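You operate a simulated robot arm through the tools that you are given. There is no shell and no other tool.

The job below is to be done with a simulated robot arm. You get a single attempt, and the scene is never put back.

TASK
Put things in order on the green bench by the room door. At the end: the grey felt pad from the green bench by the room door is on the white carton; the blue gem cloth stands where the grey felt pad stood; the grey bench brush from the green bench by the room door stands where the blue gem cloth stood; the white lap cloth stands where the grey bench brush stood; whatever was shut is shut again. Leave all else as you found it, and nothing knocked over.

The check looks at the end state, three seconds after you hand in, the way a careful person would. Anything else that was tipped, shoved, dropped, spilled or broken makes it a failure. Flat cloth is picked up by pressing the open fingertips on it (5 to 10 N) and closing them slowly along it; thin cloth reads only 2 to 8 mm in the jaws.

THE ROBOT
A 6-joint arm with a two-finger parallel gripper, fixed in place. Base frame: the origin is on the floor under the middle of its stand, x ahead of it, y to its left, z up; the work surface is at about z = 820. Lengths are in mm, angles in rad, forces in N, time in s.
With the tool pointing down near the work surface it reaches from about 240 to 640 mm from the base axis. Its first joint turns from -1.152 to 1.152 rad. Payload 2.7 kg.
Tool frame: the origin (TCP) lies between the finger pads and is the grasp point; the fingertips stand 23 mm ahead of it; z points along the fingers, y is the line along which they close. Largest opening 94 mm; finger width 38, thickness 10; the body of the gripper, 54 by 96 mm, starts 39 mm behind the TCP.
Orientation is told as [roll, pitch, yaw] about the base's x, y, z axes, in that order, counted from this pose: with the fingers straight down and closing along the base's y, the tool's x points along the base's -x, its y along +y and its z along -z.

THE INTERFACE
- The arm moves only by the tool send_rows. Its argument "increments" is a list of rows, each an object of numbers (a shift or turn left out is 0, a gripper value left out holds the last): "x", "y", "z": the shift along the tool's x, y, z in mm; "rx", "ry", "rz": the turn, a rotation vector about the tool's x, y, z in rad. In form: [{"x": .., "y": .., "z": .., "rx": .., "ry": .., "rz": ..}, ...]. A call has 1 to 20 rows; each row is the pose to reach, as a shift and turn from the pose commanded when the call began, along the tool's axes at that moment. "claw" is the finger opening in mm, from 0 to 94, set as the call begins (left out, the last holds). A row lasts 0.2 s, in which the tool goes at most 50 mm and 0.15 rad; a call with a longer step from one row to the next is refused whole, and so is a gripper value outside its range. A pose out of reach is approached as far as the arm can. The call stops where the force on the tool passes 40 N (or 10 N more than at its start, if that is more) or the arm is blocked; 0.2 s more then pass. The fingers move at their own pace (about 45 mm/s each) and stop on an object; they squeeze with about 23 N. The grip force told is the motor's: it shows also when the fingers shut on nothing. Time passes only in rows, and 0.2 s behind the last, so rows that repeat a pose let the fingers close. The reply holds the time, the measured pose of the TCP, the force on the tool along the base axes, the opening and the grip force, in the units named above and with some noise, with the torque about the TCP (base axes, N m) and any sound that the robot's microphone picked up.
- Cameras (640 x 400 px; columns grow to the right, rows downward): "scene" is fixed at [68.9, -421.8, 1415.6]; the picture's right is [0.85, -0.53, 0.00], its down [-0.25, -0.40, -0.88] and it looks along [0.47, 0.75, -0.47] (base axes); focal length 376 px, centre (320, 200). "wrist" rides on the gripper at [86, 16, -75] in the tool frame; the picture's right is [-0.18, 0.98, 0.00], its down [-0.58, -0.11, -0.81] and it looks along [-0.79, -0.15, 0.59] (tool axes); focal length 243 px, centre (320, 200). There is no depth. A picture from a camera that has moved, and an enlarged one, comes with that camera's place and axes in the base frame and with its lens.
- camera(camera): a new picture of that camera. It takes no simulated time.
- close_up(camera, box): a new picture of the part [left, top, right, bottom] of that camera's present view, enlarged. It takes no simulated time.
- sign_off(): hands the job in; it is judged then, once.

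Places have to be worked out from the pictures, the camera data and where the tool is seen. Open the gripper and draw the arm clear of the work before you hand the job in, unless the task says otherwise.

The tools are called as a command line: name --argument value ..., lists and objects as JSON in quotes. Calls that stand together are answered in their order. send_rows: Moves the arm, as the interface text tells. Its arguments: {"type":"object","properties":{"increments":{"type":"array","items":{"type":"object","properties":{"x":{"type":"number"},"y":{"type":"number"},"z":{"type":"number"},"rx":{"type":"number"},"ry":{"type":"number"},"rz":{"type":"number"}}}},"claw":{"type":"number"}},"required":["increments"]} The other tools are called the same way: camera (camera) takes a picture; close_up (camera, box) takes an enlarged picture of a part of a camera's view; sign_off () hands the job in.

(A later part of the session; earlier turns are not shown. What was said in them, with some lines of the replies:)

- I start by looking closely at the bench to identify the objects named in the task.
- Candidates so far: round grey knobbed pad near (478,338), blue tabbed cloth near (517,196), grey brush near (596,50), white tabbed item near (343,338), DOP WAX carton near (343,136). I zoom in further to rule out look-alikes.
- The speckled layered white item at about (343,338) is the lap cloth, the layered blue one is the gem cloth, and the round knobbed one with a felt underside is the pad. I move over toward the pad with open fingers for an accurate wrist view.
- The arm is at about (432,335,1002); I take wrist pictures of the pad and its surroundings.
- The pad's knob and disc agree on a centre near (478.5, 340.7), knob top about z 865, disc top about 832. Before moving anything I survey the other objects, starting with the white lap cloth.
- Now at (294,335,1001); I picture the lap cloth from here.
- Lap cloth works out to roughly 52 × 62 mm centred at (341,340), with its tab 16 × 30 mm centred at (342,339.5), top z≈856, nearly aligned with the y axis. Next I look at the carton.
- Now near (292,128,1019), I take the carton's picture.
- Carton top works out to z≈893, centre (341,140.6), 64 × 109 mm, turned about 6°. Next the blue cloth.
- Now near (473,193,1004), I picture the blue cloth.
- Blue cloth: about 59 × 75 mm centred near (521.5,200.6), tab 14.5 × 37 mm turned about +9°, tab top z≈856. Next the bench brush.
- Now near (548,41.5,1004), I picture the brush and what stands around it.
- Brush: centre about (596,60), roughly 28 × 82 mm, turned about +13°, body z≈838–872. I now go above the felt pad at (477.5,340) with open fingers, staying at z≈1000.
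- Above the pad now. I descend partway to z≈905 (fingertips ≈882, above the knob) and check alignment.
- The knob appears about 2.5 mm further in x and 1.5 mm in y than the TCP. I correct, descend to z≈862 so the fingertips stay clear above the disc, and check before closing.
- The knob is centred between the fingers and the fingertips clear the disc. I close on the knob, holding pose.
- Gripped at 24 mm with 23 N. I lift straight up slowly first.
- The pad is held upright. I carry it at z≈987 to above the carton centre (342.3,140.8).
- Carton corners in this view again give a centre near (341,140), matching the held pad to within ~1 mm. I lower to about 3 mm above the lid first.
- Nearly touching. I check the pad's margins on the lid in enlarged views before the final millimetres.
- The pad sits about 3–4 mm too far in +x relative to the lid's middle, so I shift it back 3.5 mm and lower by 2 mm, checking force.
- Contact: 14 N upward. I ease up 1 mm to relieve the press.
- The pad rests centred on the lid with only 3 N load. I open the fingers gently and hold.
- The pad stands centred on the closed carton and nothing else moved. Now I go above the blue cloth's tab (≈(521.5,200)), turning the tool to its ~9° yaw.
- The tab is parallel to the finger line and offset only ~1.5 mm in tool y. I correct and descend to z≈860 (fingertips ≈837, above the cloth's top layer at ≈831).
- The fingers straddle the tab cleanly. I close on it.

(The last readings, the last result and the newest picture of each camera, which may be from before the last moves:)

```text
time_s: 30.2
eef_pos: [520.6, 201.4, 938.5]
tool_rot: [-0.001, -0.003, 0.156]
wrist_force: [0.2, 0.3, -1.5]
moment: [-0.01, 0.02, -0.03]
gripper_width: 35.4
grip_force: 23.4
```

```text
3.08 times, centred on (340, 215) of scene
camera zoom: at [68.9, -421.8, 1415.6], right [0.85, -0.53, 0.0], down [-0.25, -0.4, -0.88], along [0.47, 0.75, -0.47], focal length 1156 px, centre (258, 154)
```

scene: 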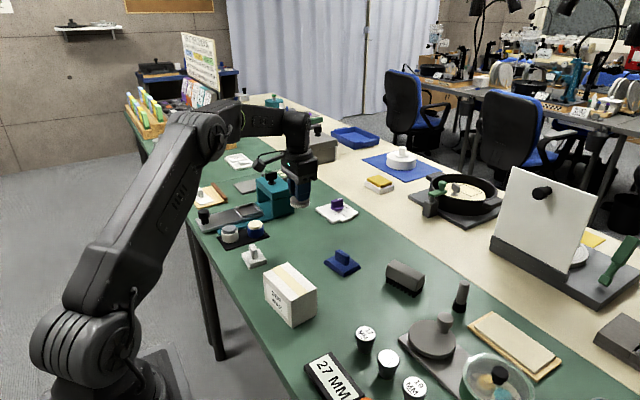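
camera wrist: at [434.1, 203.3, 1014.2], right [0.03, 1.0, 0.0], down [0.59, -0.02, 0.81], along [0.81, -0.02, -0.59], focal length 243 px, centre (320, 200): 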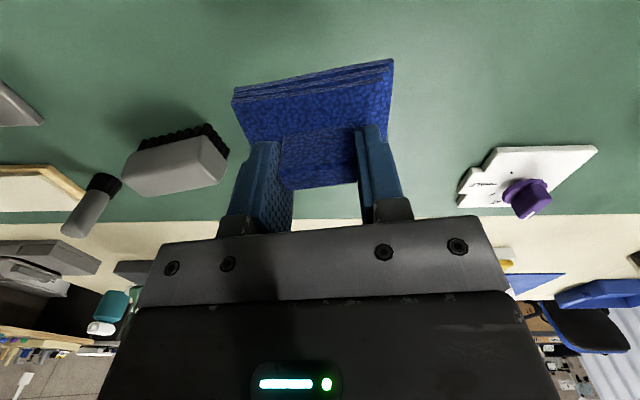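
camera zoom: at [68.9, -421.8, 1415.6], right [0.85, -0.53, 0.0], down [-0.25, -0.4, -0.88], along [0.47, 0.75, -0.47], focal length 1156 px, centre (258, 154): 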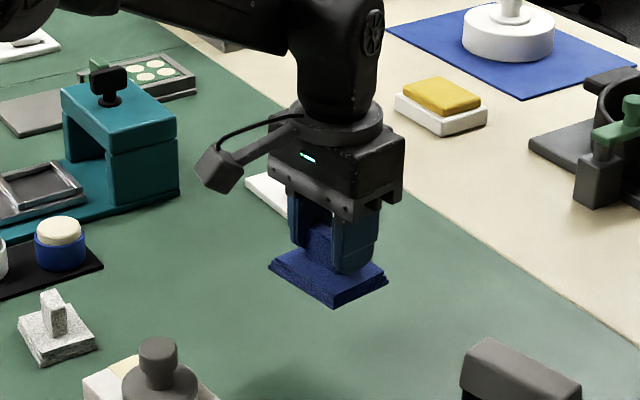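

Blue cloth lifted level with 35 mm grip. I carry it to the pad's old spot (≈(481,341)) at z≈940.

send_rows --increments '[{"x": 3, "y": 22}, {"x": 8, "y": 60}, {"x": 13, "y": 98}, {"x": 17, "y": 130}, {"x": 18.6, "y": 145}, {"x": 18.6, "y": 145}, {"x": 18.6, "y": 145}]'

send_rows --increments '[{"z": 20}, {"z": 42}, {"z": 60}, {"z": 72}, {"z": 77}, {"z": 77}, {"z": 77}]'

camera --camera "wrist"

close_up --camera "scene" --box '[240, 190, 368, 270]'

```text
time_s: 31.8
eef_pos: [480.3, 340.8, 941.1]
tool_rot: [0.0, -0.004, 0.154]
wrist_force: [-0.9, -0.6, -0.2]
moment: [-0.01, -0.01, -0.02]
gripper_width: 35.5
grip_force: 23.3
```

```text
time_s: 33.4
eef_pos: [482.3, 341.1, 864.5]
tool_rot: [0.001, -0.003, 0.156]
wrist_force: [0.0, 1.0, -0.9]
moment: [0.0, -0.01, 0.01]
gripper_width: 35.2
grip_force: 22.8
```

```text
taken
camera wrist: at [393.5, 343.7, 937.8], right [0.03, 1.0, 0.0], down [0.59, -0.02, 0.81], along [0.81, -0.02, -0.59], focal length 243 px, centre (320, 200)
```

wrist: 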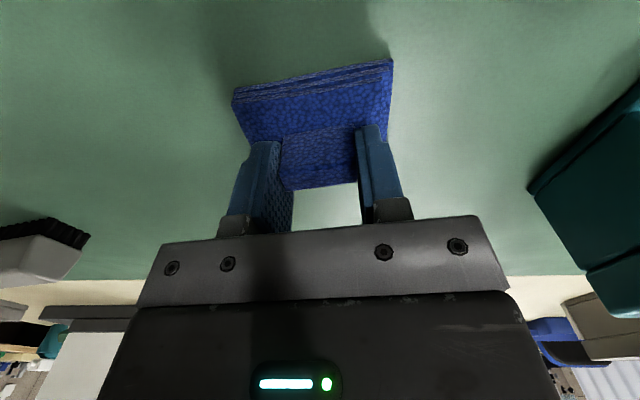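

```text
5.00 times, centred on (304, 230) of scene
camera zoom: at [68.9, -421.7, 1415.6], right [0.85, -0.53, 0.0], down [-0.25, -0.4, -0.88], along [0.47, 0.75, -0.47], focal length 1879 px, centre (400, 50)
```

zoom: 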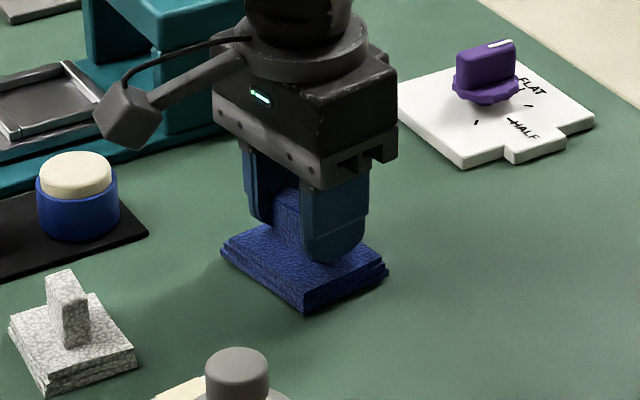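

In the scene crop, the cloth's base centre (~(304.5,269) once down) matches where the pad's base stood (~(306,268)). I lower the last 2.5 mm and check the force.

send_rows --increments '[{"z": 1}, {"z": 2}, {"z": 2.5}, {"z": 2.5}]'

```text
time_s: 34.4
eef_pos: [481.5, 341.3, 860.0]
tool_rot: [0.0, -0.002, 0.154]
wrist_force: [0.2, 0.4, -1.3]
moment: [-0.02, 0.01, -0.04]
gripper_width: 35.4
grip_force: 22.6
```

No contact yet; I lower another millimetre or so.

send_rows --increments '[{"z": 0.5}, {"z": 1}, {"z": 1}]'

```text
time_s: 35.2
eef_pos: [481.3, 340.4, 860.4]
tool_rot: [0.0, -0.003, 0.156]
wrist_force: [0.7, 0.1, 2.5]
moment: [-0.07, 0.06, 0.04]
gripper_width: 35.5
grip_force: 22.6
```

Light contact (about 3–4 N change). I release by opening to 76 mm, then lift straight up and look.

send_rows --increments '[{"z": 0}, {"z": 0}, {"z": 0}, {"z": 0}, {"z": 0}]' --claw 70

send_rows --increments '[{"z": -10}, {"z": -25}, {"z": -50}, {"z": -85}, {"z": -120}, {"z": -140}, {"z": -140}]'

camera --camera "wrist"

close_up --camera "scene" --box '[240, 190, 368, 270]'

```text
time_s: 36.4
eef_pos: [480.9, 341.7, 859.4]
tool_rot: [0.001, -0.001, 0.155]
wrist_force: [0.4, -0.3, -0.3]
moment: [0.04, -0.01, 0.0]
gripper_width: 70.2
grip_force: 0.0
```

```text
time_s: 38.0
eef_pos: [480.2, 342.7, 999.1]
tool_rot: [0.0, -0.002, 0.156]
wrist_force: [0.3, 0.9, -0.9]
moment: [0.03, 0.03, 0.01]
gripper_width: 70.2
grip_force: 0.0
```

```text
taken
camera wrist: at [392.7, 344.3, 1074.4], right [0.03, 1.0, 0.0], down [0.59, -0.02, 0.81], along [0.81, -0.02, -0.59], focal length 243 px, centre (320, 200)
```

wrist: 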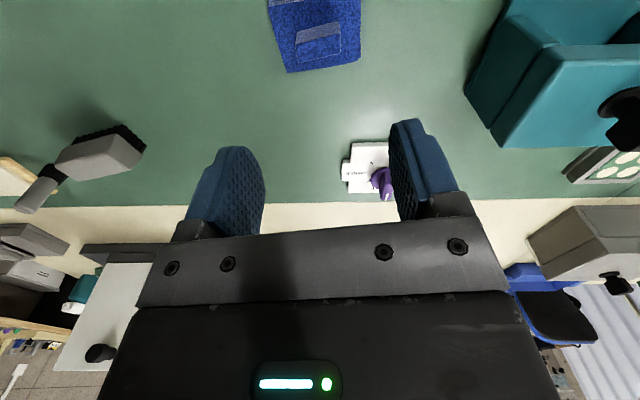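

```text
5.00 times, centred on (304, 230) of scene
camera zoom: at [68.9, -421.8, 1415.6], right [0.85, -0.53, 0.0], down [-0.25, -0.4, -0.88], along [0.47, 0.75, -0.47], focal length 1879 px, centre (400, 50)
```

zoom: 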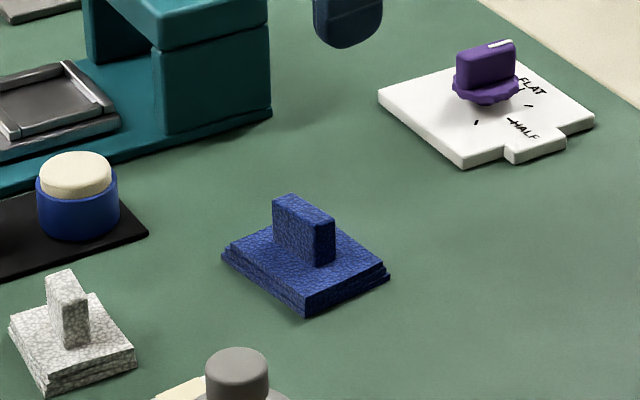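

Blue cloth now stands where the pad stood. I swing over to the brush at (596,60) at z≈1000 while turning the tool to yaw ≈ −1.347 so the fingers close across the brush's narrow side.

send_rows --increments '[{"x": -6, "y": -26, "rz": 0.137}, {"x": -13, "y": -54, "rz": 0.274}, {"x": -19.5, "y": -82, "rz": 0.41}, {"x": -26, "y": -109, "rz": 0.547}, {"x": -32.5, "y": -136, "rz": 0.683}, {"x": -39, "y": -163, "rz": 0.82}, {"x": -45, "y": -190, "rz": 0.956}, {"x": -52, "y": -218, "rz": 1.093}, {"x": -58, "y": -245, "rz": 1.23}, {"x": -65, "y": -272, "rz": 1.366}, {"x": -70.5, "y": -295.7, "rz": 1.502}, {"x": -70.5, "y": -295.7, "rz": 1.502}, {"x": -70.5, "y": -295.7, "rz": 1.502}]' --claw 90

camera --camera "wrist"

camera --camera "scene"

```text
time_s: 40.8
eef_pos: [596.7, 58.9, 999.3]
tool_rot: [0.002, -0.001, -1.348]
wrist_force: [0.1, 0.0, 0.1]
moment: [-0.04, -0.01, 0.0]
gripper_width: 90.2
grip_force: 0.0
```

```text
taken
camera wrist: at [593.3, 147.0, 1074.4], right [1.0, 0.04, 0.0], down [0.02, -0.59, 0.81], along [0.03, -0.81, -0.59], focal length 243 px, centre (320, 200)
```

wrist: 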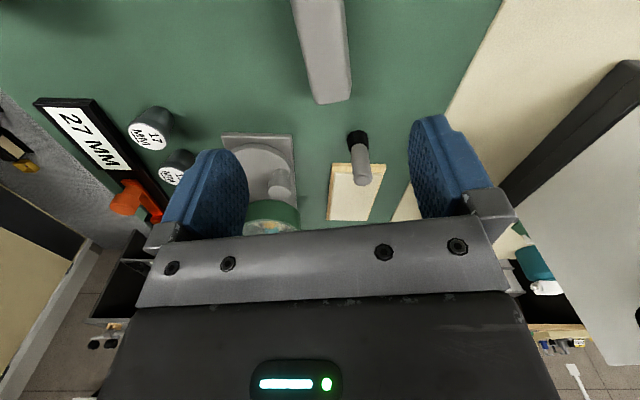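

```text
taken
```

scene: 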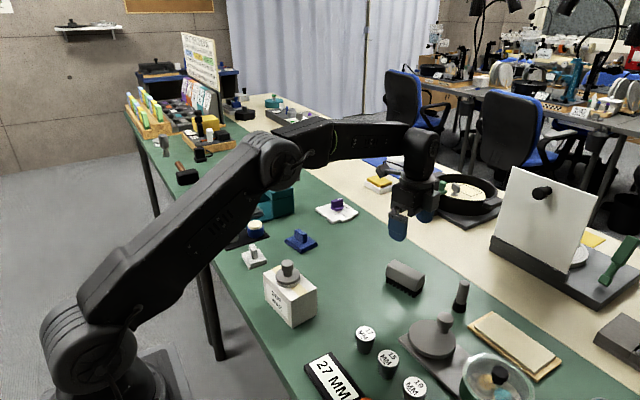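

The turn succeeded and the brush lies between the fingers' planes. I zoom in to measure the lateral offset and angle.

close_up --camera "wrist" --box '[240, 0, 416, 110]'

```text
3.64 times, centred on (328, 55) of wrist
camera zoom: at [593.3, 147.0, 1074.4], right [1.0, 0.04, 0.0], down [0.02, -0.59, 0.81], along [0.03, -0.81, -0.59], focal length 882 px, centre (291, 727)
```

zoom: 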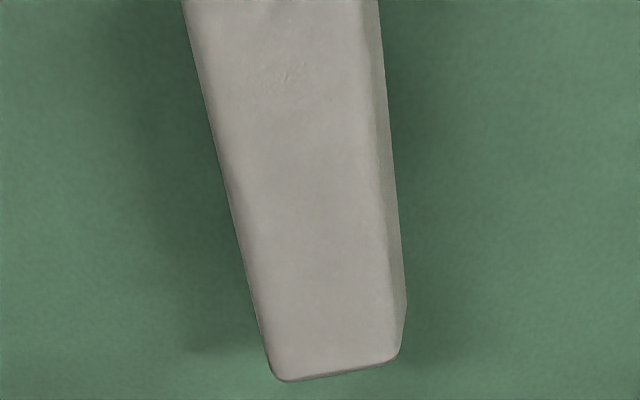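

The brush is parallel to the tool and sits about +4 mm along tool y. I shift by that and descend to z≈910 to recheck.

send_rows --increments '[{"y": 4, "z": 20}, {"y": 4, "z": 45}, {"y": 4, "z": 70}, {"y": 4, "z": 88}, {"y": 4, "z": 88}, {"y": 4, "z": 88}]'

camera --camera "wrist"

close_up --camera "scene" --box '[340, 210, 468, 310]'

```text
time_s: 42.2
eef_pos: [601.3, 60.2, 910.9]
tool_rot: [0.002, 0.0, -1.347]
wrist_force: [-0.6, 0.5, 0.7]
moment: [-0.02, 0.03, 0.0]
gripper_width: 89.8
grip_force: 0.0
```

```text
taken
camera wrist: at [597.8, 148.1, 986.1], right [1.0, 0.04, 0.0], down [0.02, -0.59, 0.81], along [0.03, -0.81, -0.59], focal length 243 px, centre (320, 200)
```

wrist: 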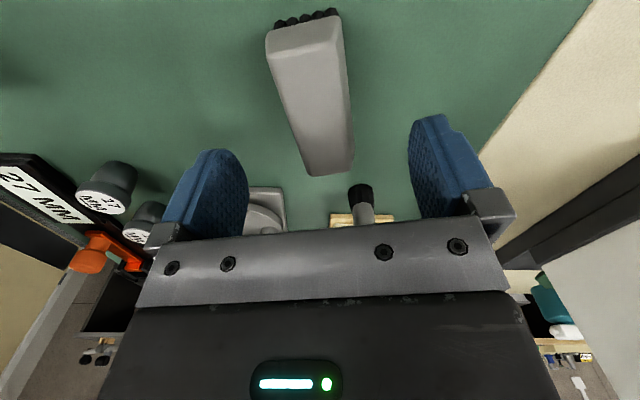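

```text
4.00 times, centred on (404, 260) of scene
camera zoom: at [68.9, -421.8, 1415.6], right [0.85, -0.53, 0.0], down [-0.25, -0.4, -0.88], along [0.47, 0.75, -0.47], focal length 1503 px, centre (-16, -40)
```

zoom: 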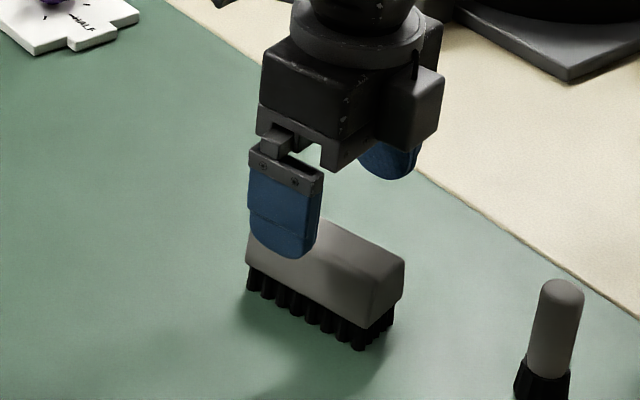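

The whole brush is visible now; I zoom to fix its centre along both tool axes.

close_up --camera "wrist" --box '[200, 0, 440, 190]'

```text
2.11 times, centred on (320, 95) of wrist
camera zoom: at [597.8, 148.1, 986.1], right [1.0, 0.04, 0.0], down [0.02, -0.59, 0.81], along [0.03, -0.81, -0.59], focal length 511 px, centre (320, 421)
```

zoom: 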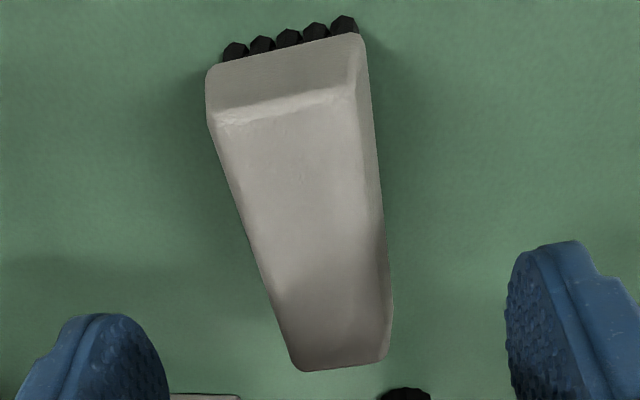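

The brush centre is about 2 mm along tool x and already centred in tool y. I correct and descend to z≈862, fingers straddling the body.

send_rows --increments '[{"x": 2, "z": 14}, {"x": 2, "z": 28}, {"x": 2, "z": 40}, {"x": 2, "z": 49}, {"x": 2, "z": 49}, {"x": 2, "z": 49}]'

camera --camera "wrist"

close_up --camera "scene" --box '[340, 220, 468, 300]'

```text
time_s: 43.6
eef_pos: [600.9, 62.4, 862.0]
tool_rot: [0.002, 0.0, -1.348]
wrist_force: [0.0, -0.3, 0.0]
moment: [-0.03, -0.01, -0.01]
gripper_width: 90.1
grip_force: 0.0
```

```text
taken
camera wrist: at [597.5, 150.0, 937.2], right [1.0, 0.04, 0.0], down [0.02, -0.59, 0.81], along [0.03, -0.81, -0.59], focal length 243 px, centre (320, 200)
```

wrist: 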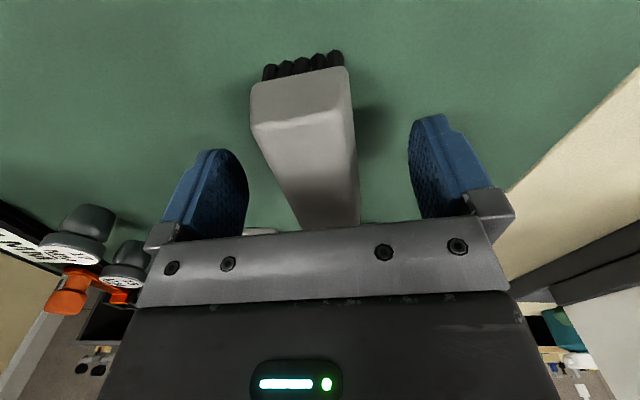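

```text
5.00 times, centred on (404, 260) of scene
camera zoom: at [68.9, -421.8, 1415.6], right [0.85, -0.53, 0.0], down [-0.25, -0.4, -0.88], along [0.47, 0.75, -0.47], focal length 1879 px, centre (-100, -100)
```

zoom: 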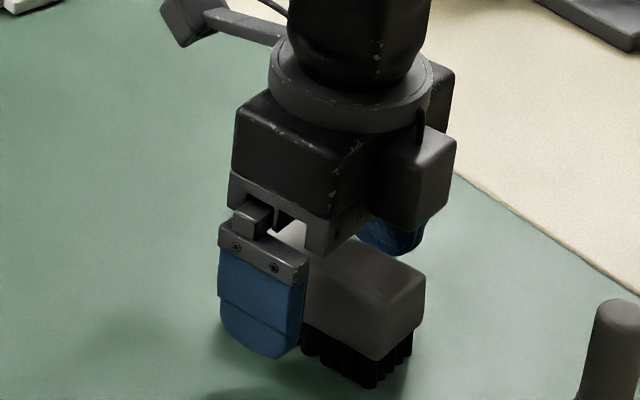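

Fingers straddle the brush. I close slowly onto its body.

send_rows --increments '[{"z": 0}, {"z": 0}, {"z": 0}, {"z": 0}, {"z": 0}, {"z": 0}]' --claw 20

camera --camera "wrist"

```text
time_s: 45.0
eef_pos: [600.5, 62.0, 862.1]
tool_rot: [0.003, 0.0, -1.348]
wrist_force: [-0.8, -0.6, -0.1]
moment: [-0.01, 0.03, -0.04]
gripper_width: 39.3
grip_force: 23.1
```

```text
taken
camera wrist: at [597.5, 149.9, 937.4], right [1.0, 0.04, 0.0], down [0.02, -0.59, 0.81], along [0.03, -0.81, -0.59], focal length 243 px, centre (320, 200)
```

wrist: 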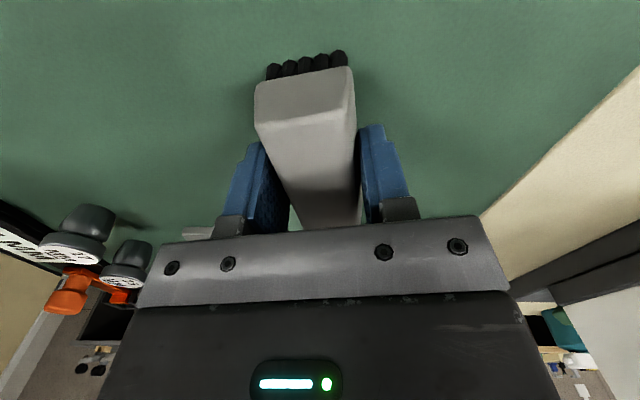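

Gripped at 39 mm; the brush slid only ~1 mm while being centred, so its original centre was about (599.5,62). I lift it straight up.

send_rows --increments '[{"z": -4}, {"z": -10}, {"z": -22}, {"z": -40}, {"z": -62}, {"z": -85}, {"z": -85}]'

camera --camera "wrist"

close_up --camera "scene" --box '[320, 170, 480, 310]'

```text
time_s: 46.6
eef_pos: [599.4, 61.6, 947.1]
tool_rot: [0.001, 0.002, -1.348]
wrist_force: [-0.5, 0.7, -1.1]
moment: [0.0, 0.0, 0.01]
gripper_width: 39.6
grip_force: 22.9
```

```text
taken
camera wrist: at [597.0, 149.1, 1022.2], right [1.0, 0.04, 0.0], down [0.02, -0.59, 0.81], along [0.03, -0.81, -0.59], focal length 243 px, centre (320, 200)
```

wrist: 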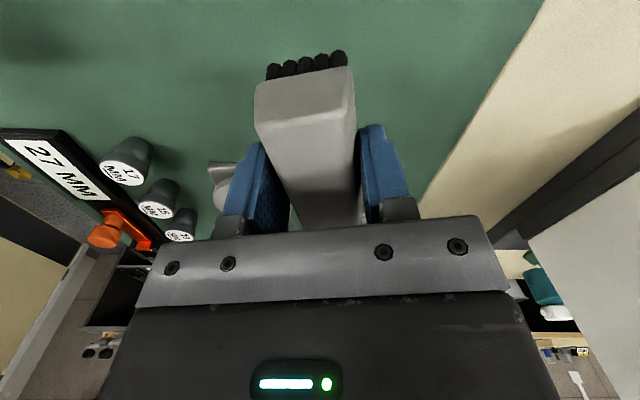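

```text
2.86 times, centred on (400, 240) of scene
camera zoom: at [68.9, -421.8, 1415.6], right [0.85, -0.53, 0.0], down [-0.25, -0.4, -0.88], along [0.47, 0.75, -0.47], focal length 1074 px, centre (91, 86)
```

zoom: 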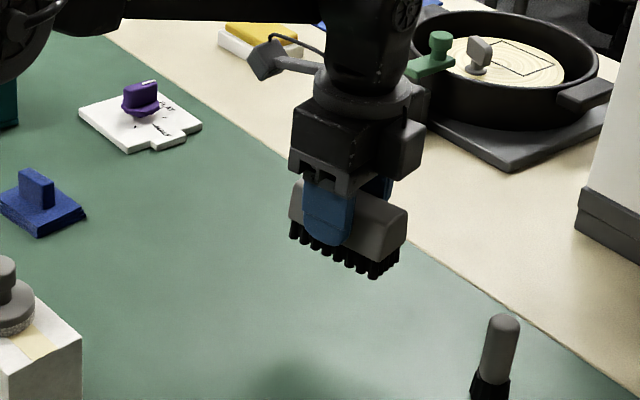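

Brush lifted level. I carry it to the blue cloth's old spot (522,200.5) and descend to about 3 mm above the bench.

send_rows --increments '[{"x": 18, "y": -5}, {"x": 55, "y": -16}, {"x": 93, "y": -28}, {"x": 128, "y": -38.5}, {"x": 148, "y": -44.5}, {"x": 152.4, "y": -45.9}, {"x": 152.4, "y": -45.9}, {"x": 152.4, "y": -45.9}]'

send_rows --increments '[{"z": 22}, {"z": 45}, {"z": 65}, {"z": 77}, {"z": 82}, {"z": 82}, {"z": 82}]'

close_up --camera "scene" --box '[290, 210, 402, 280]'

camera --camera "wrist"

```text
time_s: 48.4
eef_pos: [522.5, 200.4, 947.4]
tool_rot: [0.003, -0.001, -1.348]
wrist_force: [-1.0, 0.2, -1.3]
moment: [-0.03, -0.03, -0.02]
gripper_width: 39.3
grip_force: 23.3
```

```text
time_s: 50.0
eef_pos: [522.7, 199.9, 864.1]
tool_rot: [0.0, -0.002, -1.348]
wrist_force: [0.3, 1.0, -0.1]
moment: [-0.01, 0.02, 0.02]
gripper_width: 39.5
grip_force: 23.3
```

```text
5.71 times, centred on (346, 245) of scene
camera zoom: at [68.9, -421.7, 1415.6], right [0.85, -0.53, 0.0], down [-0.25, -0.4, -0.88], along [0.47, 0.75, -0.47], focal length 2147 px, centre (171, -57)
```

zoom: 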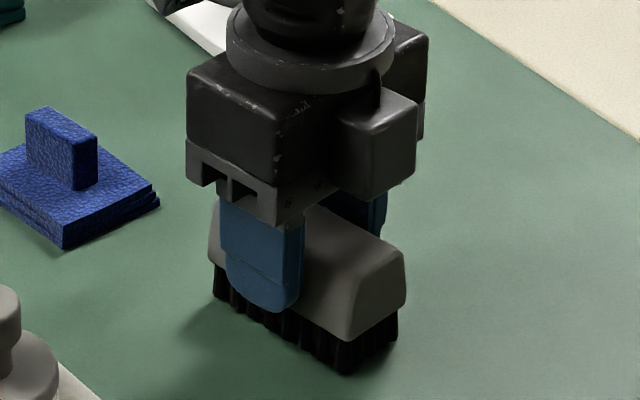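

```text
taken
camera wrist: at [518.8, 288.2, 939.8], right [1.0, 0.04, 0.0], down [0.02, -0.59, 0.81], along [0.03, -0.81, -0.59], focal length 243 px, centre (320, 200)
```

wrist: 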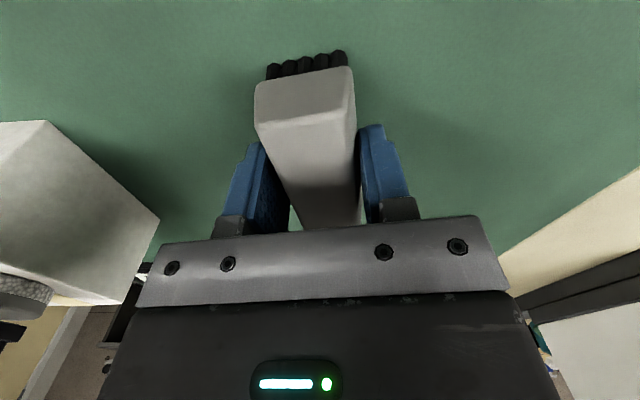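

By the bristle ends, the brush's centre is about 2 mm toward −y of the TCP, so I shift 2.5 mm along tool x to centre it on the old cloth spot and lower toward contact.

send_rows --increments '[{"x": 1.5}, {"x": 2.5, "z": 1}, {"x": 2.5, "z": 2}, {"x": 2.5, "z": 2.5}, {"x": 2.5, "z": 2.5}]'

```text
time_s: 51.2
eef_pos: [520.7, 203.9, 863.7]
tool_rot: [0.005, 0.001, -1.348]
wrist_force: [-0.4, -0.2, -0.9]
moment: [-0.02, 0.01, 0.02]
gripper_width: 39.1
grip_force: 22.8
```

No contact yet; I go down another millimetre.

send_rows --increments '[{"z": 0.5}, {"z": 1}, {"z": 1}]'

```text
time_s: 52.0
eef_pos: [520.9, 203.1, 862.0]
tool_rot: [0.002, 0.0, -1.346]
wrist_force: [-1.6, -0.8, 7.3]
moment: [-0.04, 0.17, -0.04]
gripper_width: 39.3
grip_force: 23.1
```

Contact at about 8 N. I ease up slightly, release, and lift away.

send_rows --increments '[{"z": -0.4}, {"z": -0.4}]'

send_rows --increments '[{"z": 0}, {"z": 0}, {"z": 0}, {"z": 0}, {"z": 0}]' --claw 80

send_rows --increments '[{"z": -10}, {"z": -25}, {"z": -50}, {"z": -85}, {"z": -120}, {"z": -138}, {"z": -138}]'

camera --camera "wrist"

close_up --camera "scene" --box '[290, 210, 402, 280]'

camera --camera "scene"

```text
time_s: 52.6
eef_pos: [522.3, 203.1, 863.1]
tool_rot: [0.004, -0.002, -1.345]
wrist_force: [-1.2, 0.8, 8.1]
moment: [-0.09, 0.08, -0.05]
gripper_width: 39.1
grip_force: 22.6
```

```text
time_s: 53.8
eef_pos: [522.0, 203.2, 863.1]
tool_rot: [0.002, -0.001, -1.347]
wrist_force: [0.5, 0.5, -0.6]
moment: [0.02, 0.02, 0.02]
gripper_width: 79.9
grip_force: 0.0
```

```text
time_s: 55.4
eef_pos: [521.9, 203.4, 1001.1]
tool_rot: [0.001, 0.0, -1.348]
wrist_force: [-0.2, -0.2, 0.0]
moment: [0.04, 0.01, 0.0]
gripper_width: 80.2
grip_force: 0.0
```

```text
taken
camera wrist: at [517.8, 290.8, 1076.0], right [1.0, 0.04, 0.0], down [0.02, -0.59, 0.81], along [0.03, -0.81, -0.59], focal length 243 px, centre (320, 200)
```

wrist: 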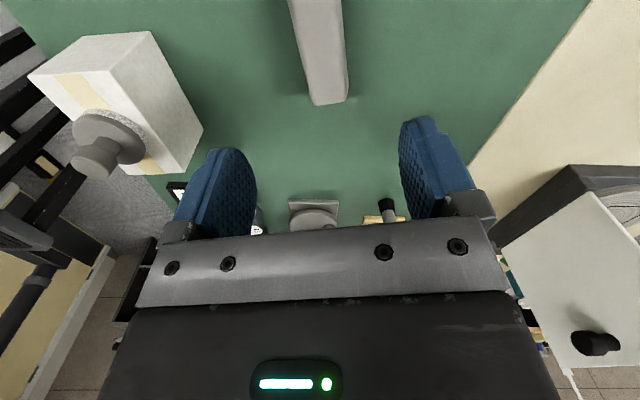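

```text
5.71 times, centred on (346, 245) of scene
camera zoom: at [68.9, -421.8, 1415.6], right [0.85, -0.53, 0.0], down [-0.25, -0.4, -0.88], along [0.47, 0.75, -0.47], focal length 2147 px, centre (171, -57)
```

zoom: 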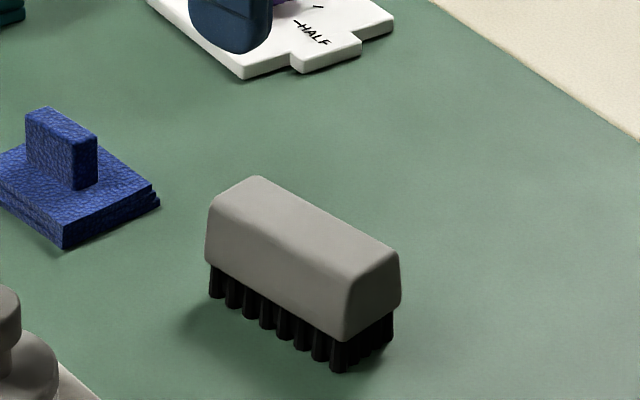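

```text
taken
```

scene: 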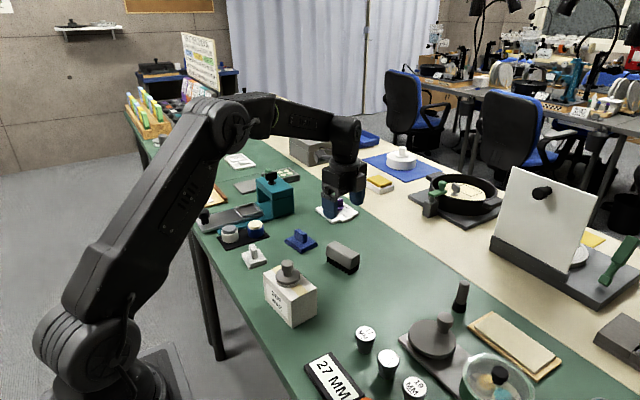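

Brush stands within ~2 mm of the old cloth spot. Next I move to the lap cloth's tab near (342.5,339.6), turning the tool back to yaw ≈ −0.09.

send_rows --increments '[{"x": 15, "y": -12, "rz": -0.13}, {"x": 35, "y": -29, "rz": -0.27}, {"x": 56, "y": -47, "rz": -0.41}, {"x": 77, "y": -65, "rz": -0.55}, {"x": 98, "y": -82, "rz": -0.69}, {"x": 119, "y": -100, "rz": -0.83}, {"x": 140, "y": -117, "rz": -0.97}, {"x": 158, "y": -132, "rz": -1.11}, {"x": 172.7, "y": -144.8, "rz": -1.25}, {"x": 172.7, "y": -144.8, "rz": -1.257}, {"x": 172.7, "y": -144.8, "rz": -1.257}, {"x": 172.7, "y": -144.8, "rz": -1.257}]' --claw 70

camera --camera "wrist"

camera --camera "scene"

```text
time_s: 58.0
eef_pos: [342.2, 339.6, 999.4]
tool_rot: [-0.001, -0.003, -0.092]
wrist_force: [-0.7, 0.1, 0.4]
moment: [0.05, -0.02, -0.03]
gripper_width: 69.6
grip_force: 0.0
```

```text
taken
camera wrist: at [257.3, 364.3, 1074.8], right [0.27, 0.96, 0.0], down [0.57, -0.16, 0.81], along [0.78, -0.22, -0.59], focal length 243 px, centre (320, 200)
```

wrist: 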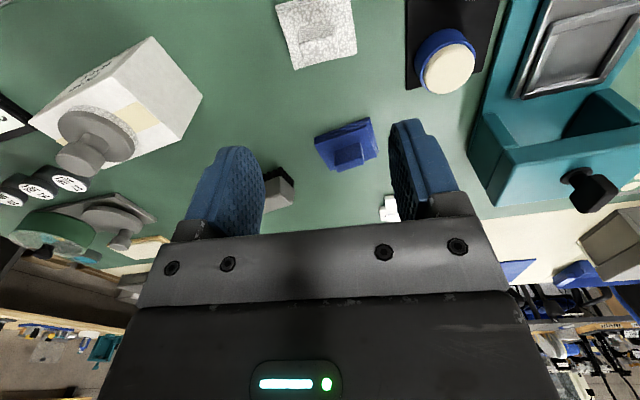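

```text
taken
```

scene: 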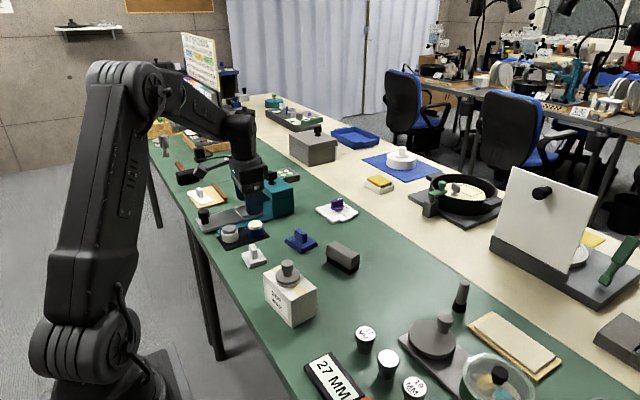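

All placed items are intact. I descend to z≈905 above the lap cloth's tab and check alignment.

send_rows --increments '[{"z": 25}, {"z": 55}, {"z": 80}, {"z": 94}, {"z": 94}, {"z": 94}]'

close_up --camera "wrist" --box '[224, 40, 416, 160]'

camera --camera "wrist"

```text
time_s: 59.4
eef_pos: [343.3, 340.6, 907.0]
tool_rot: [0.0, 0.0, -0.091]
wrist_force: [-0.6, -0.1, 0.1]
moment: [-0.01, -0.02, 0.0]
gripper_width: 69.9
grip_force: 0.1
```

```text
3.33 times, centred on (320, 100) of wrist
camera zoom: at [259.0, 364.6, 981.6], right [0.27, 0.96, 0.0], down [0.57, -0.16, 0.81], along [0.78, -0.22, -0.59], focal length 809 px, centre (320, 533)
```

zoom: 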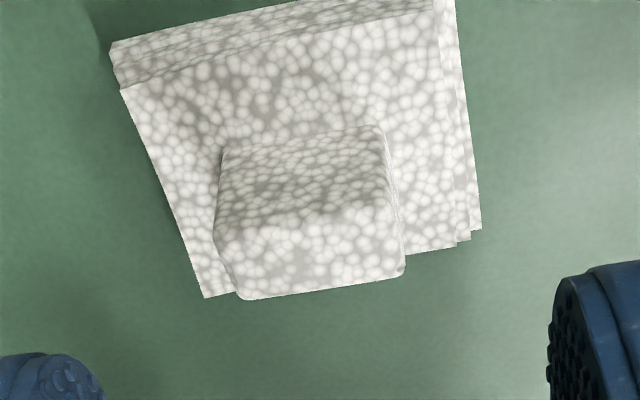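

```text
taken
camera wrist: at [259.0, 364.6, 981.6], right [0.27, 0.96, 0.0], down [0.57, -0.16, 0.81], along [0.78, -0.22, -0.59], focal length 243 px, centre (320, 200)
```

wrist: 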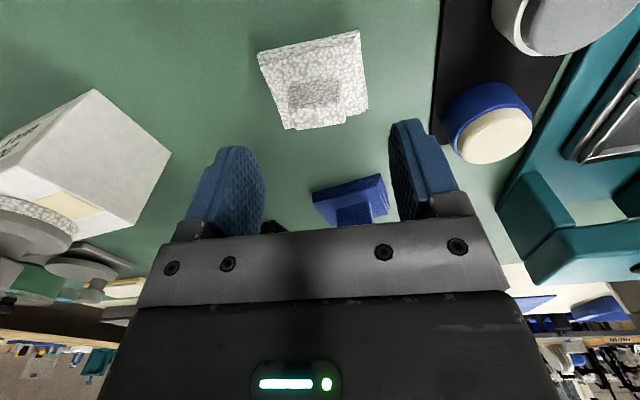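

The tab is centred to ~1 mm and aligned. This cloth is a little thicker (top ≈834), so I descend to z≈863 and close on the tab.

send_rows --increments '[{"x": 1, "y": -1, "z": 12}, {"x": 1, "y": -1, "z": 24}, {"x": 1, "y": -1, "z": 35}, {"x": 1, "y": -1, "z": 43}, {"x": 1, "y": -1, "z": 43}, {"x": 1, "y": -1, "z": 43}]'

camera --camera "wrist"

close_up --camera "scene" --box '[205, 210, 317, 280]'

```text
time_s: 60.8
eef_pos: [341.8, 338.5, 862.0]
tool_rot: [0.0, -0.002, -0.091]
wrist_force: [-0.1, 0.3, 0.7]
moment: [-0.02, 0.0, 0.02]
gripper_width: 69.9
grip_force: 0.1
```

```text
taken
camera wrist: at [257.1, 362.8, 936.5], right [0.27, 0.96, 0.0], down [0.57, -0.16, 0.81], along [0.78, -0.22, -0.59], focal length 243 px, centre (320, 200)
```

wrist: 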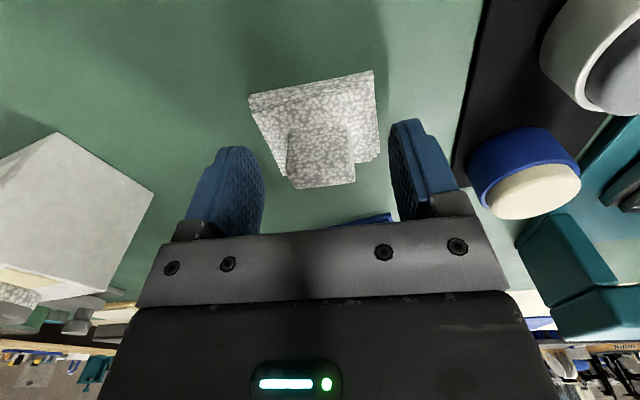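

```text
5.71 times, centred on (261, 245) of scene
camera zoom: at [68.9, -421.8, 1415.6], right [0.85, -0.53, 0.0], down [-0.25, -0.4, -0.88], along [0.47, 0.75, -0.47], focal length 2147 px, centre (657, -57)
```

zoom: 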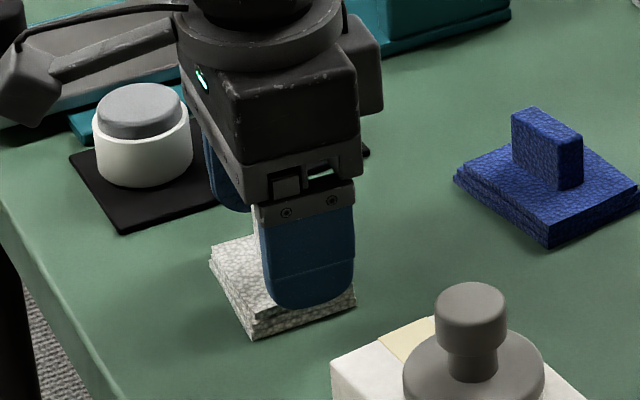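

The fingers straddle the tab with the jars well clear. I close and then lift.

send_rows --increments '[{"z": 0}, {"z": 0}, {"z": 0}, {"z": 0}, {"z": 0}, {"z": 0}]' --claw 15

send_rows --increments '[{"z": -4}, {"z": -10}, {"z": -22}, {"z": -45}, {"z": -75}, {"z": -105}, {"z": -125}, {"z": -125}]'

camera --camera "wrist"

close_up --camera "scene" --box '[190, 150, 350, 280]'

```text
time_s: 62.2
eef_pos: [341.5, 338.9, 862.7]
tool_rot: [-0.002, -0.001, -0.09]
wrist_force: [-0.6, 0.4, 1.1]
moment: [-0.01, -0.02, 0.06]
gripper_width: 29.4
grip_force: 23.3
```

```text
time_s: 64.0
eef_pos: [338.8, 339.1, 989.0]
tool_rot: [-0.001, 0.0, -0.09]
wrist_force: [-0.9, -0.3, 0.5]
moment: [0.02, 0.01, 0.0]
gripper_width: 29.3
grip_force: 23.4
```

```text
taken
camera wrist: at [255.4, 363.5, 1063.4], right [0.27, 0.96, 0.0], down [0.57, -0.16, 0.81], along [0.78, -0.22, -0.59], focal length 243 px, centre (320, 200)
```

wrist: 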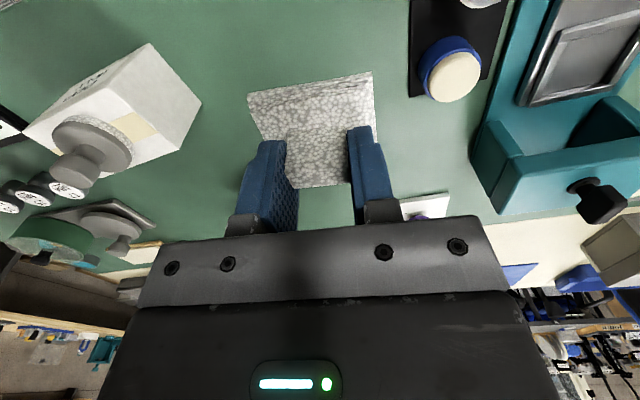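

```text
3.08 times, centred on (270, 215) of scene
camera zoom: at [68.9, -421.8, 1415.6], right [0.85, -0.53, 0.0], down [-0.25, -0.4, -0.88], along [0.47, 0.75, -0.47], focal length 1156 px, centre (474, 154)
```

zoom: 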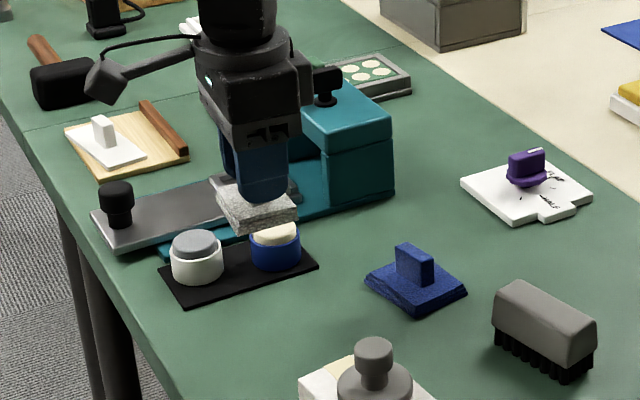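

Lap cloth held level. I carry it at z≈988 to the brush's old spot (TCP target (600.5,60)).

send_rows --increments '[{"x": -18, "y": -16}, {"x": -48, "y": -43}, {"x": -80, "y": -72}, {"x": -112, "y": -101}, {"x": -144, "y": -130}, {"x": -176, "y": -158}, {"x": -208, "y": -187}, {"x": -238, "y": -214}, {"x": -262, "y": -235}, {"x": -277, "y": -249}, {"x": -283.4, "y": -254.4}, {"x": -283.4, "y": -254.4}, {"x": -283.4, "y": -254.4}]'

camera --camera "scene"

camera --camera "wrist"

```text
time_s: 66.8
eef_pos: [598.9, 58.3, 989.1]
tool_rot: [0.0, -0.002, -0.09]
wrist_force: [-0.1, -1.1, 0.4]
moment: [0.02, -0.01, 0.01]
gripper_width: 29.3
grip_force: 23.2
```

```text
taken
```

scene: 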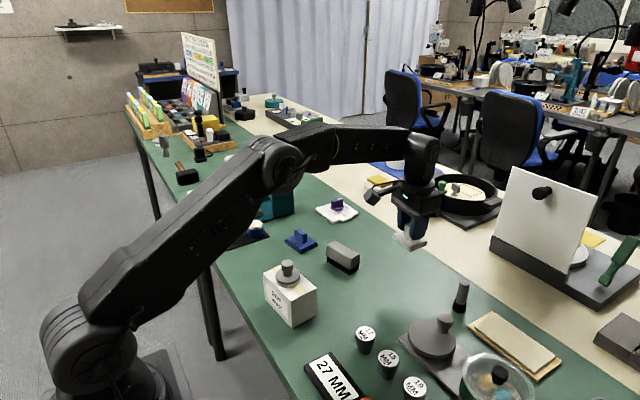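

```text
taken
camera wrist: at [515.5, 83.9, 1063.1], right [0.27, 0.96, 0.0], down [0.57, -0.16, 0.81], along [0.78, -0.22, -0.59], focal length 243 px, centre (320, 200)
```

wrist: 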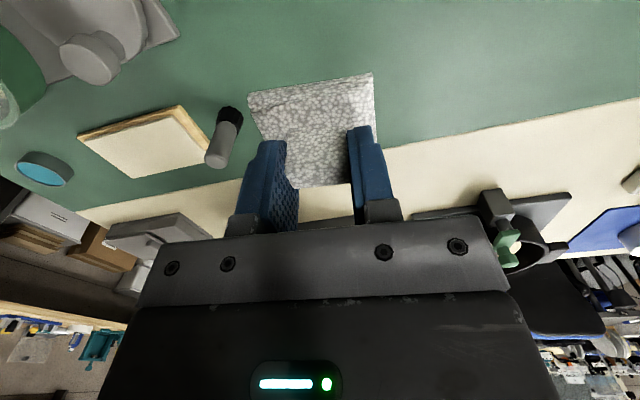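

Above the brush's old spot with nothing in the way. I descend to about 3 mm above the bench.

send_rows --increments '[{"z": 25}, {"z": 55}, {"z": 85}, {"z": 107}, {"z": 118}, {"z": 121.5}, {"z": 121.5}, {"z": 121.5}]'

close_up --camera "scene" --box '[340, 210, 468, 310]'

camera --camera "wrist"

```text
time_s: 68.6
eef_pos: [600.1, 58.8, 866.5]
tool_rot: [-0.001, -0.003, -0.09]
wrist_force: [-0.7, 0.1, -1.6]
moment: [-0.01, 0.01, 0.02]
gripper_width: 29.1
grip_force: 23.2
```

```text
4.00 times, centred on (404, 260) of scene
camera zoom: at [68.9, -421.8, 1415.6], right [0.85, -0.53, 0.0], down [-0.25, -0.4, -0.88], along [0.47, 0.75, -0.47], focal length 1503 px, centre (-16, -40)
```

zoom: 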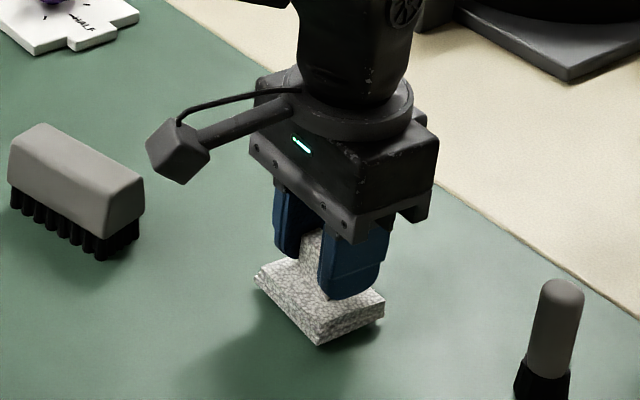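

```text
taken
camera wrist: at [515.4, 83.4, 941.6], right [0.27, 0.96, 0.0], down [0.57, -0.16, 0.81], along [0.78, -0.22, -0.59], focal length 243 px, centre (320, 200)
```

wrist: 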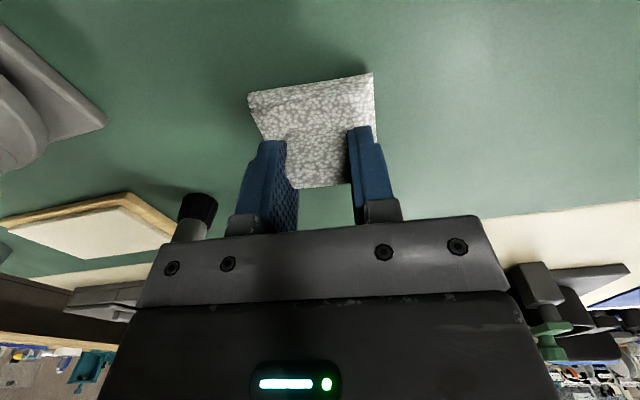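

Cloth's base centre in this crop (~(320,306) once down) matches where the brush's base was (~(320.5,304.5)). I lower the final millimetres with force checks.

send_rows --increments '[{"z": 1}, {"z": 2}, {"z": 3}, {"z": 3}]'

```text
time_s: 69.6
eef_pos: [599.4, 59.2, 864.0]
tool_rot: [-0.001, -0.003, -0.091]
wrist_force: [-0.1, -0.2, 0.0]
moment: [0.0, 0.0, 0.0]
gripper_width: 29.4
grip_force: 23.3
```

Still hanging or just at the bench; one more small step down.

send_rows --increments '[{"z": 0.5}, {"z": 1}, {"z": 1}]'

```text
time_s: 70.4
eef_pos: [599.4, 59.6, 863.2]
tool_rot: [0.0, -0.003, -0.092]
wrist_force: [-0.7, 0.1, -0.5]
moment: [0.07, 0.0, 0.0]
gripper_width: 29.5
grip_force: 22.8
```

No contact force yet; I step another 0.7 mm.

send_rows --increments '[{"z": 0.4}, {"z": 0.7}, {"z": 0.7}]'

```text
time_s: 71.2
eef_pos: [600.4, 58.6, 862.7]
tool_rot: [-0.002, -0.002, -0.091]
wrist_force: [-0.2, -0.9, -0.3]
moment: [0.02, 0.01, 0.01]
gripper_width: 29.0
grip_force: 22.4
```

Still none; another 0.7 mm.

send_rows --increments '[{"z": 0.4}, {"z": 0.7}, {"z": 0.7}]'

close_up --camera "scene" --box '[370, 250, 450, 300]'

```text
time_s: 72.0
eef_pos: [599.4, 58.4, 861.4]
tool_rot: [0.0, -0.001, -0.091]
wrist_force: [-1.6, -1.3, 3.2]
moment: [-0.09, 0.1, 0.0]
gripper_width: 29.3
grip_force: 23.0
```

```text
8.00 times, centred on (410, 275) of scene
camera zoom: at [68.8, -421.8, 1415.6], right [0.85, -0.53, 0.0], down [-0.25, -0.4, -0.88], along [0.47, 0.75, -0.47], focal length 3006 px, centre (-400, -400)
```

zoom: 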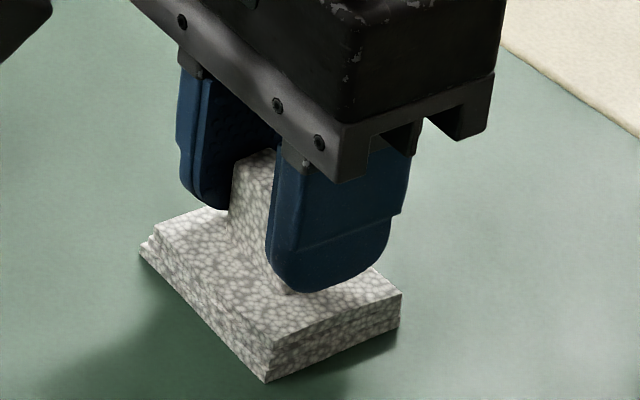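

Contact now shows about 3–4 N and the cloth is on the bench. I release, lift straight up, and look.

send_rows --increments '[{"z": 0}, {"z": 0}, {"z": 0}, {"z": 0}, {"z": 0}]' --claw 70

send_rows --increments '[{"z": -10}, {"z": -25}, {"z": -50}, {"z": -85}, {"z": -120}, {"z": -140}, {"z": -140}]'

camera --camera "wrist"

camera --camera "scene"

close_up --camera "scene" --box '[340, 210, 468, 310]'

```text
time_s: 73.2
eef_pos: [601.0, 59.5, 860.9]
tool_rot: [0.0, -0.002, -0.092]
wrist_force: [0.1, 0.5, -0.6]
moment: [0.0, 0.01, 0.0]
gripper_width: 69.8
grip_force: 0.0
```

```text
time_s: 74.8
eef_pos: [599.7, 58.6, 1001.9]
tool_rot: [0.0, -0.001, -0.09]
wrist_force: [0.4, -0.3, 0.1]
moment: [0.01, 0.0, -0.01]
gripper_width: 70.0
grip_force: 0.0
```

```text
taken
camera wrist: at [514.5, 82.9, 1077.3], right [0.27, 0.96, 0.0], down [0.57, -0.16, 0.81], along [0.78, -0.22, -0.59], focal length 243 px, centre (320, 200)
```

wrist: 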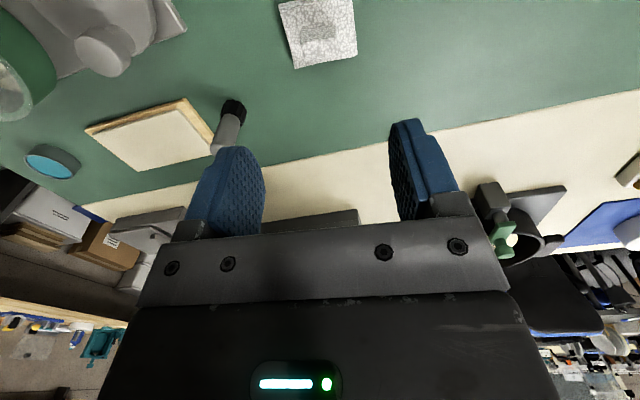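

```text
taken
```

scene: 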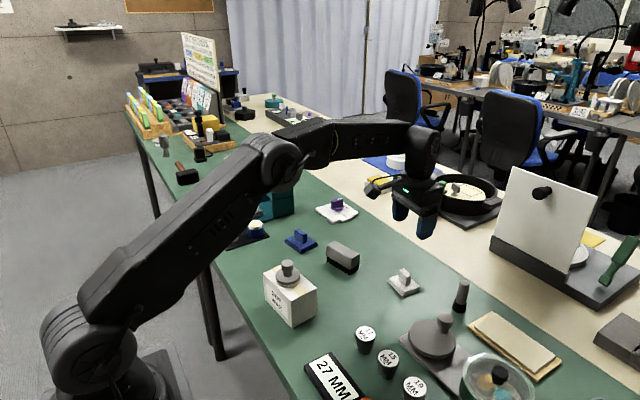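

```text
4.00 times, centred on (404, 260) of scene
camera zoom: at [68.9, -421.8, 1415.6], right [0.85, -0.53, 0.0], down [-0.25, -0.4, -0.88], along [0.47, 0.75, -0.47], focal length 1503 px, centre (-16, -40)
```

zoom: 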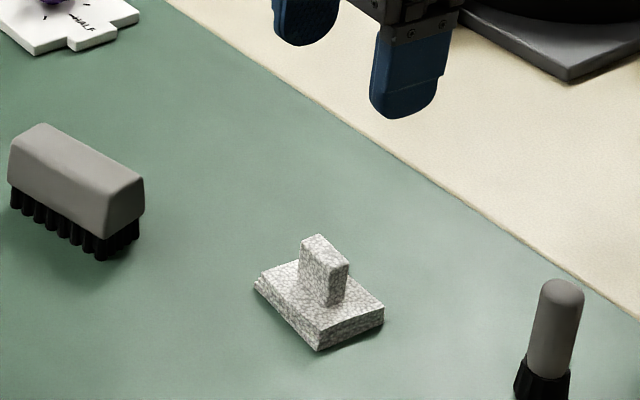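

All four items are in place. I raise the arm back to its starting position, gripper open, clear of the work.

send_rows --increments '[{"x": 5, "y": 4, "z": -25}, {"x": 25, "y": 20, "z": -55}, {"x": 55, "y": 43, "z": -80}, {"x": 85, "y": 67, "z": -100, "rz": -0.03}, {"x": 115, "y": 90, "z": -112, "rz": -0.06}, {"x": 145, "y": 114, "z": -118, "rz": -0.09}, {"x": 175, "y": 138, "z": -118, "rz": -0.09}, {"x": 200, "y": 157, "z": -118, "rz": -0.09}, {"x": 206.4, "y": 162.1, "z": -118, "rz": -0.09}, {"x": 206.4, "y": 162.1, "z": -118, "rz": -0.09}]' --claw 94

camera --camera "scene"

close_up --camera "scene" --box '[180, 140, 380, 265]'

close_up --camera "scene" --box '[240, 220, 480, 370]'

camera --camera "wrist"

```text
time_s: 77.0
eef_pos: [407.4, 240.0, 1120.2]
tool_rot: [0.0, -0.003, 0.0]
wrist_force: [-0.2, 0.4, 0.5]
moment: [-0.02, 0.02, 0.01]
gripper_width: 93.9
grip_force: 0.1
```

```text
taken
```

scene: 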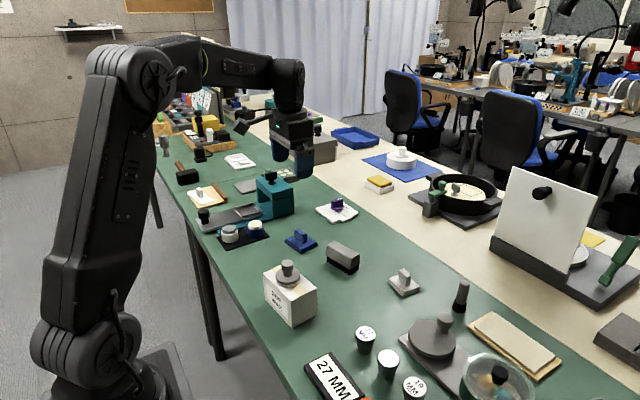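

```text
3.20 times, centred on (280, 202) of scene
camera zoom: at [68.9, -421.7, 1415.6], right [0.85, -0.53, 0.0], down [-0.25, -0.4, -0.88], along [0.47, 0.75, -0.47], focal length 1202 px, centre (448, 192)
```

zoom: 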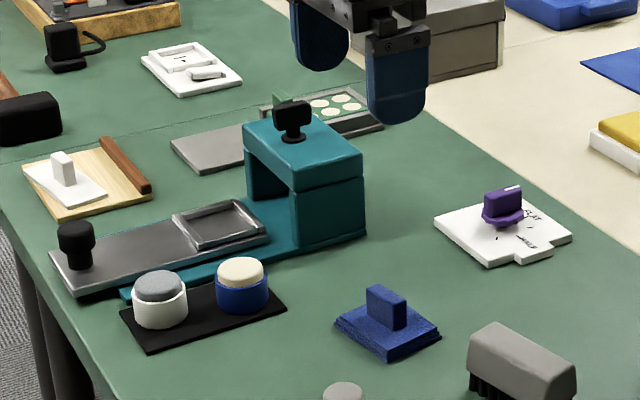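

```text
2.67 times, centred on (360, 295) of scene
camera zoom: at [68.9, -421.7, 1415.6], right [0.85, -0.53, 0.0], down [-0.25, -0.4, -0.88], along [0.47, 0.75, -0.47], focal length 1002 px, centre (213, -53)
```

zoom: 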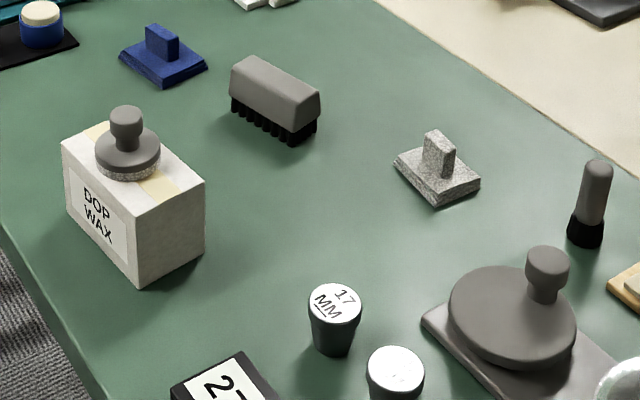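

```text
taken
camera wrist: at [322.0, 256.6, 1194.1], right [0.18, 0.98, 0.0], down [0.58, -0.11, 0.81], along [0.79, -0.15, -0.59], focal length 243 px, centre (320, 200)
```

wrist: 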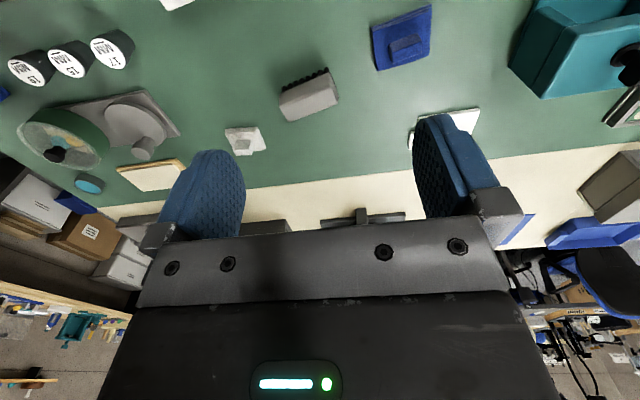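

The final pictures show the felt pad on the still-shut carton. The blue cloth is where the pad was, the brush where the blue cloth was, and the lap cloth where the brush was. Everything else looks as it did at the start and the arm is clear, so I hand in.

sign_off

```text
The job is handed in.
```

The bench is in the order you asked for, and I've handed the job in. I don't have the check's result.

- **Grey felt pad:** it stands in the middle of the lid of the white "DOP WAX" carton, which I took to be the white carton you meant.
- **Blue gem cloth:** it stands where the felt pad was.
- **Grey bench brush:** it stands where the blue cloth was. I took this to be the wide brush lying on its bristles, not the round brush standing on end near it.
- **White lap cloth:** it stands where the brush was. I took this to be the speckled, layered cloth with a tab.

By my measurements from the pictures, the blue cloth, brush and lap cloth are each within about 2 to 3 mm of the spots they were meant to fill. I opened nothing, so whatever was shut is still shut. In the final pictures nothing is tipped, and everything else looks as it did at the start. The gripper is open, and the arm is back at its starting position, clear of the work.
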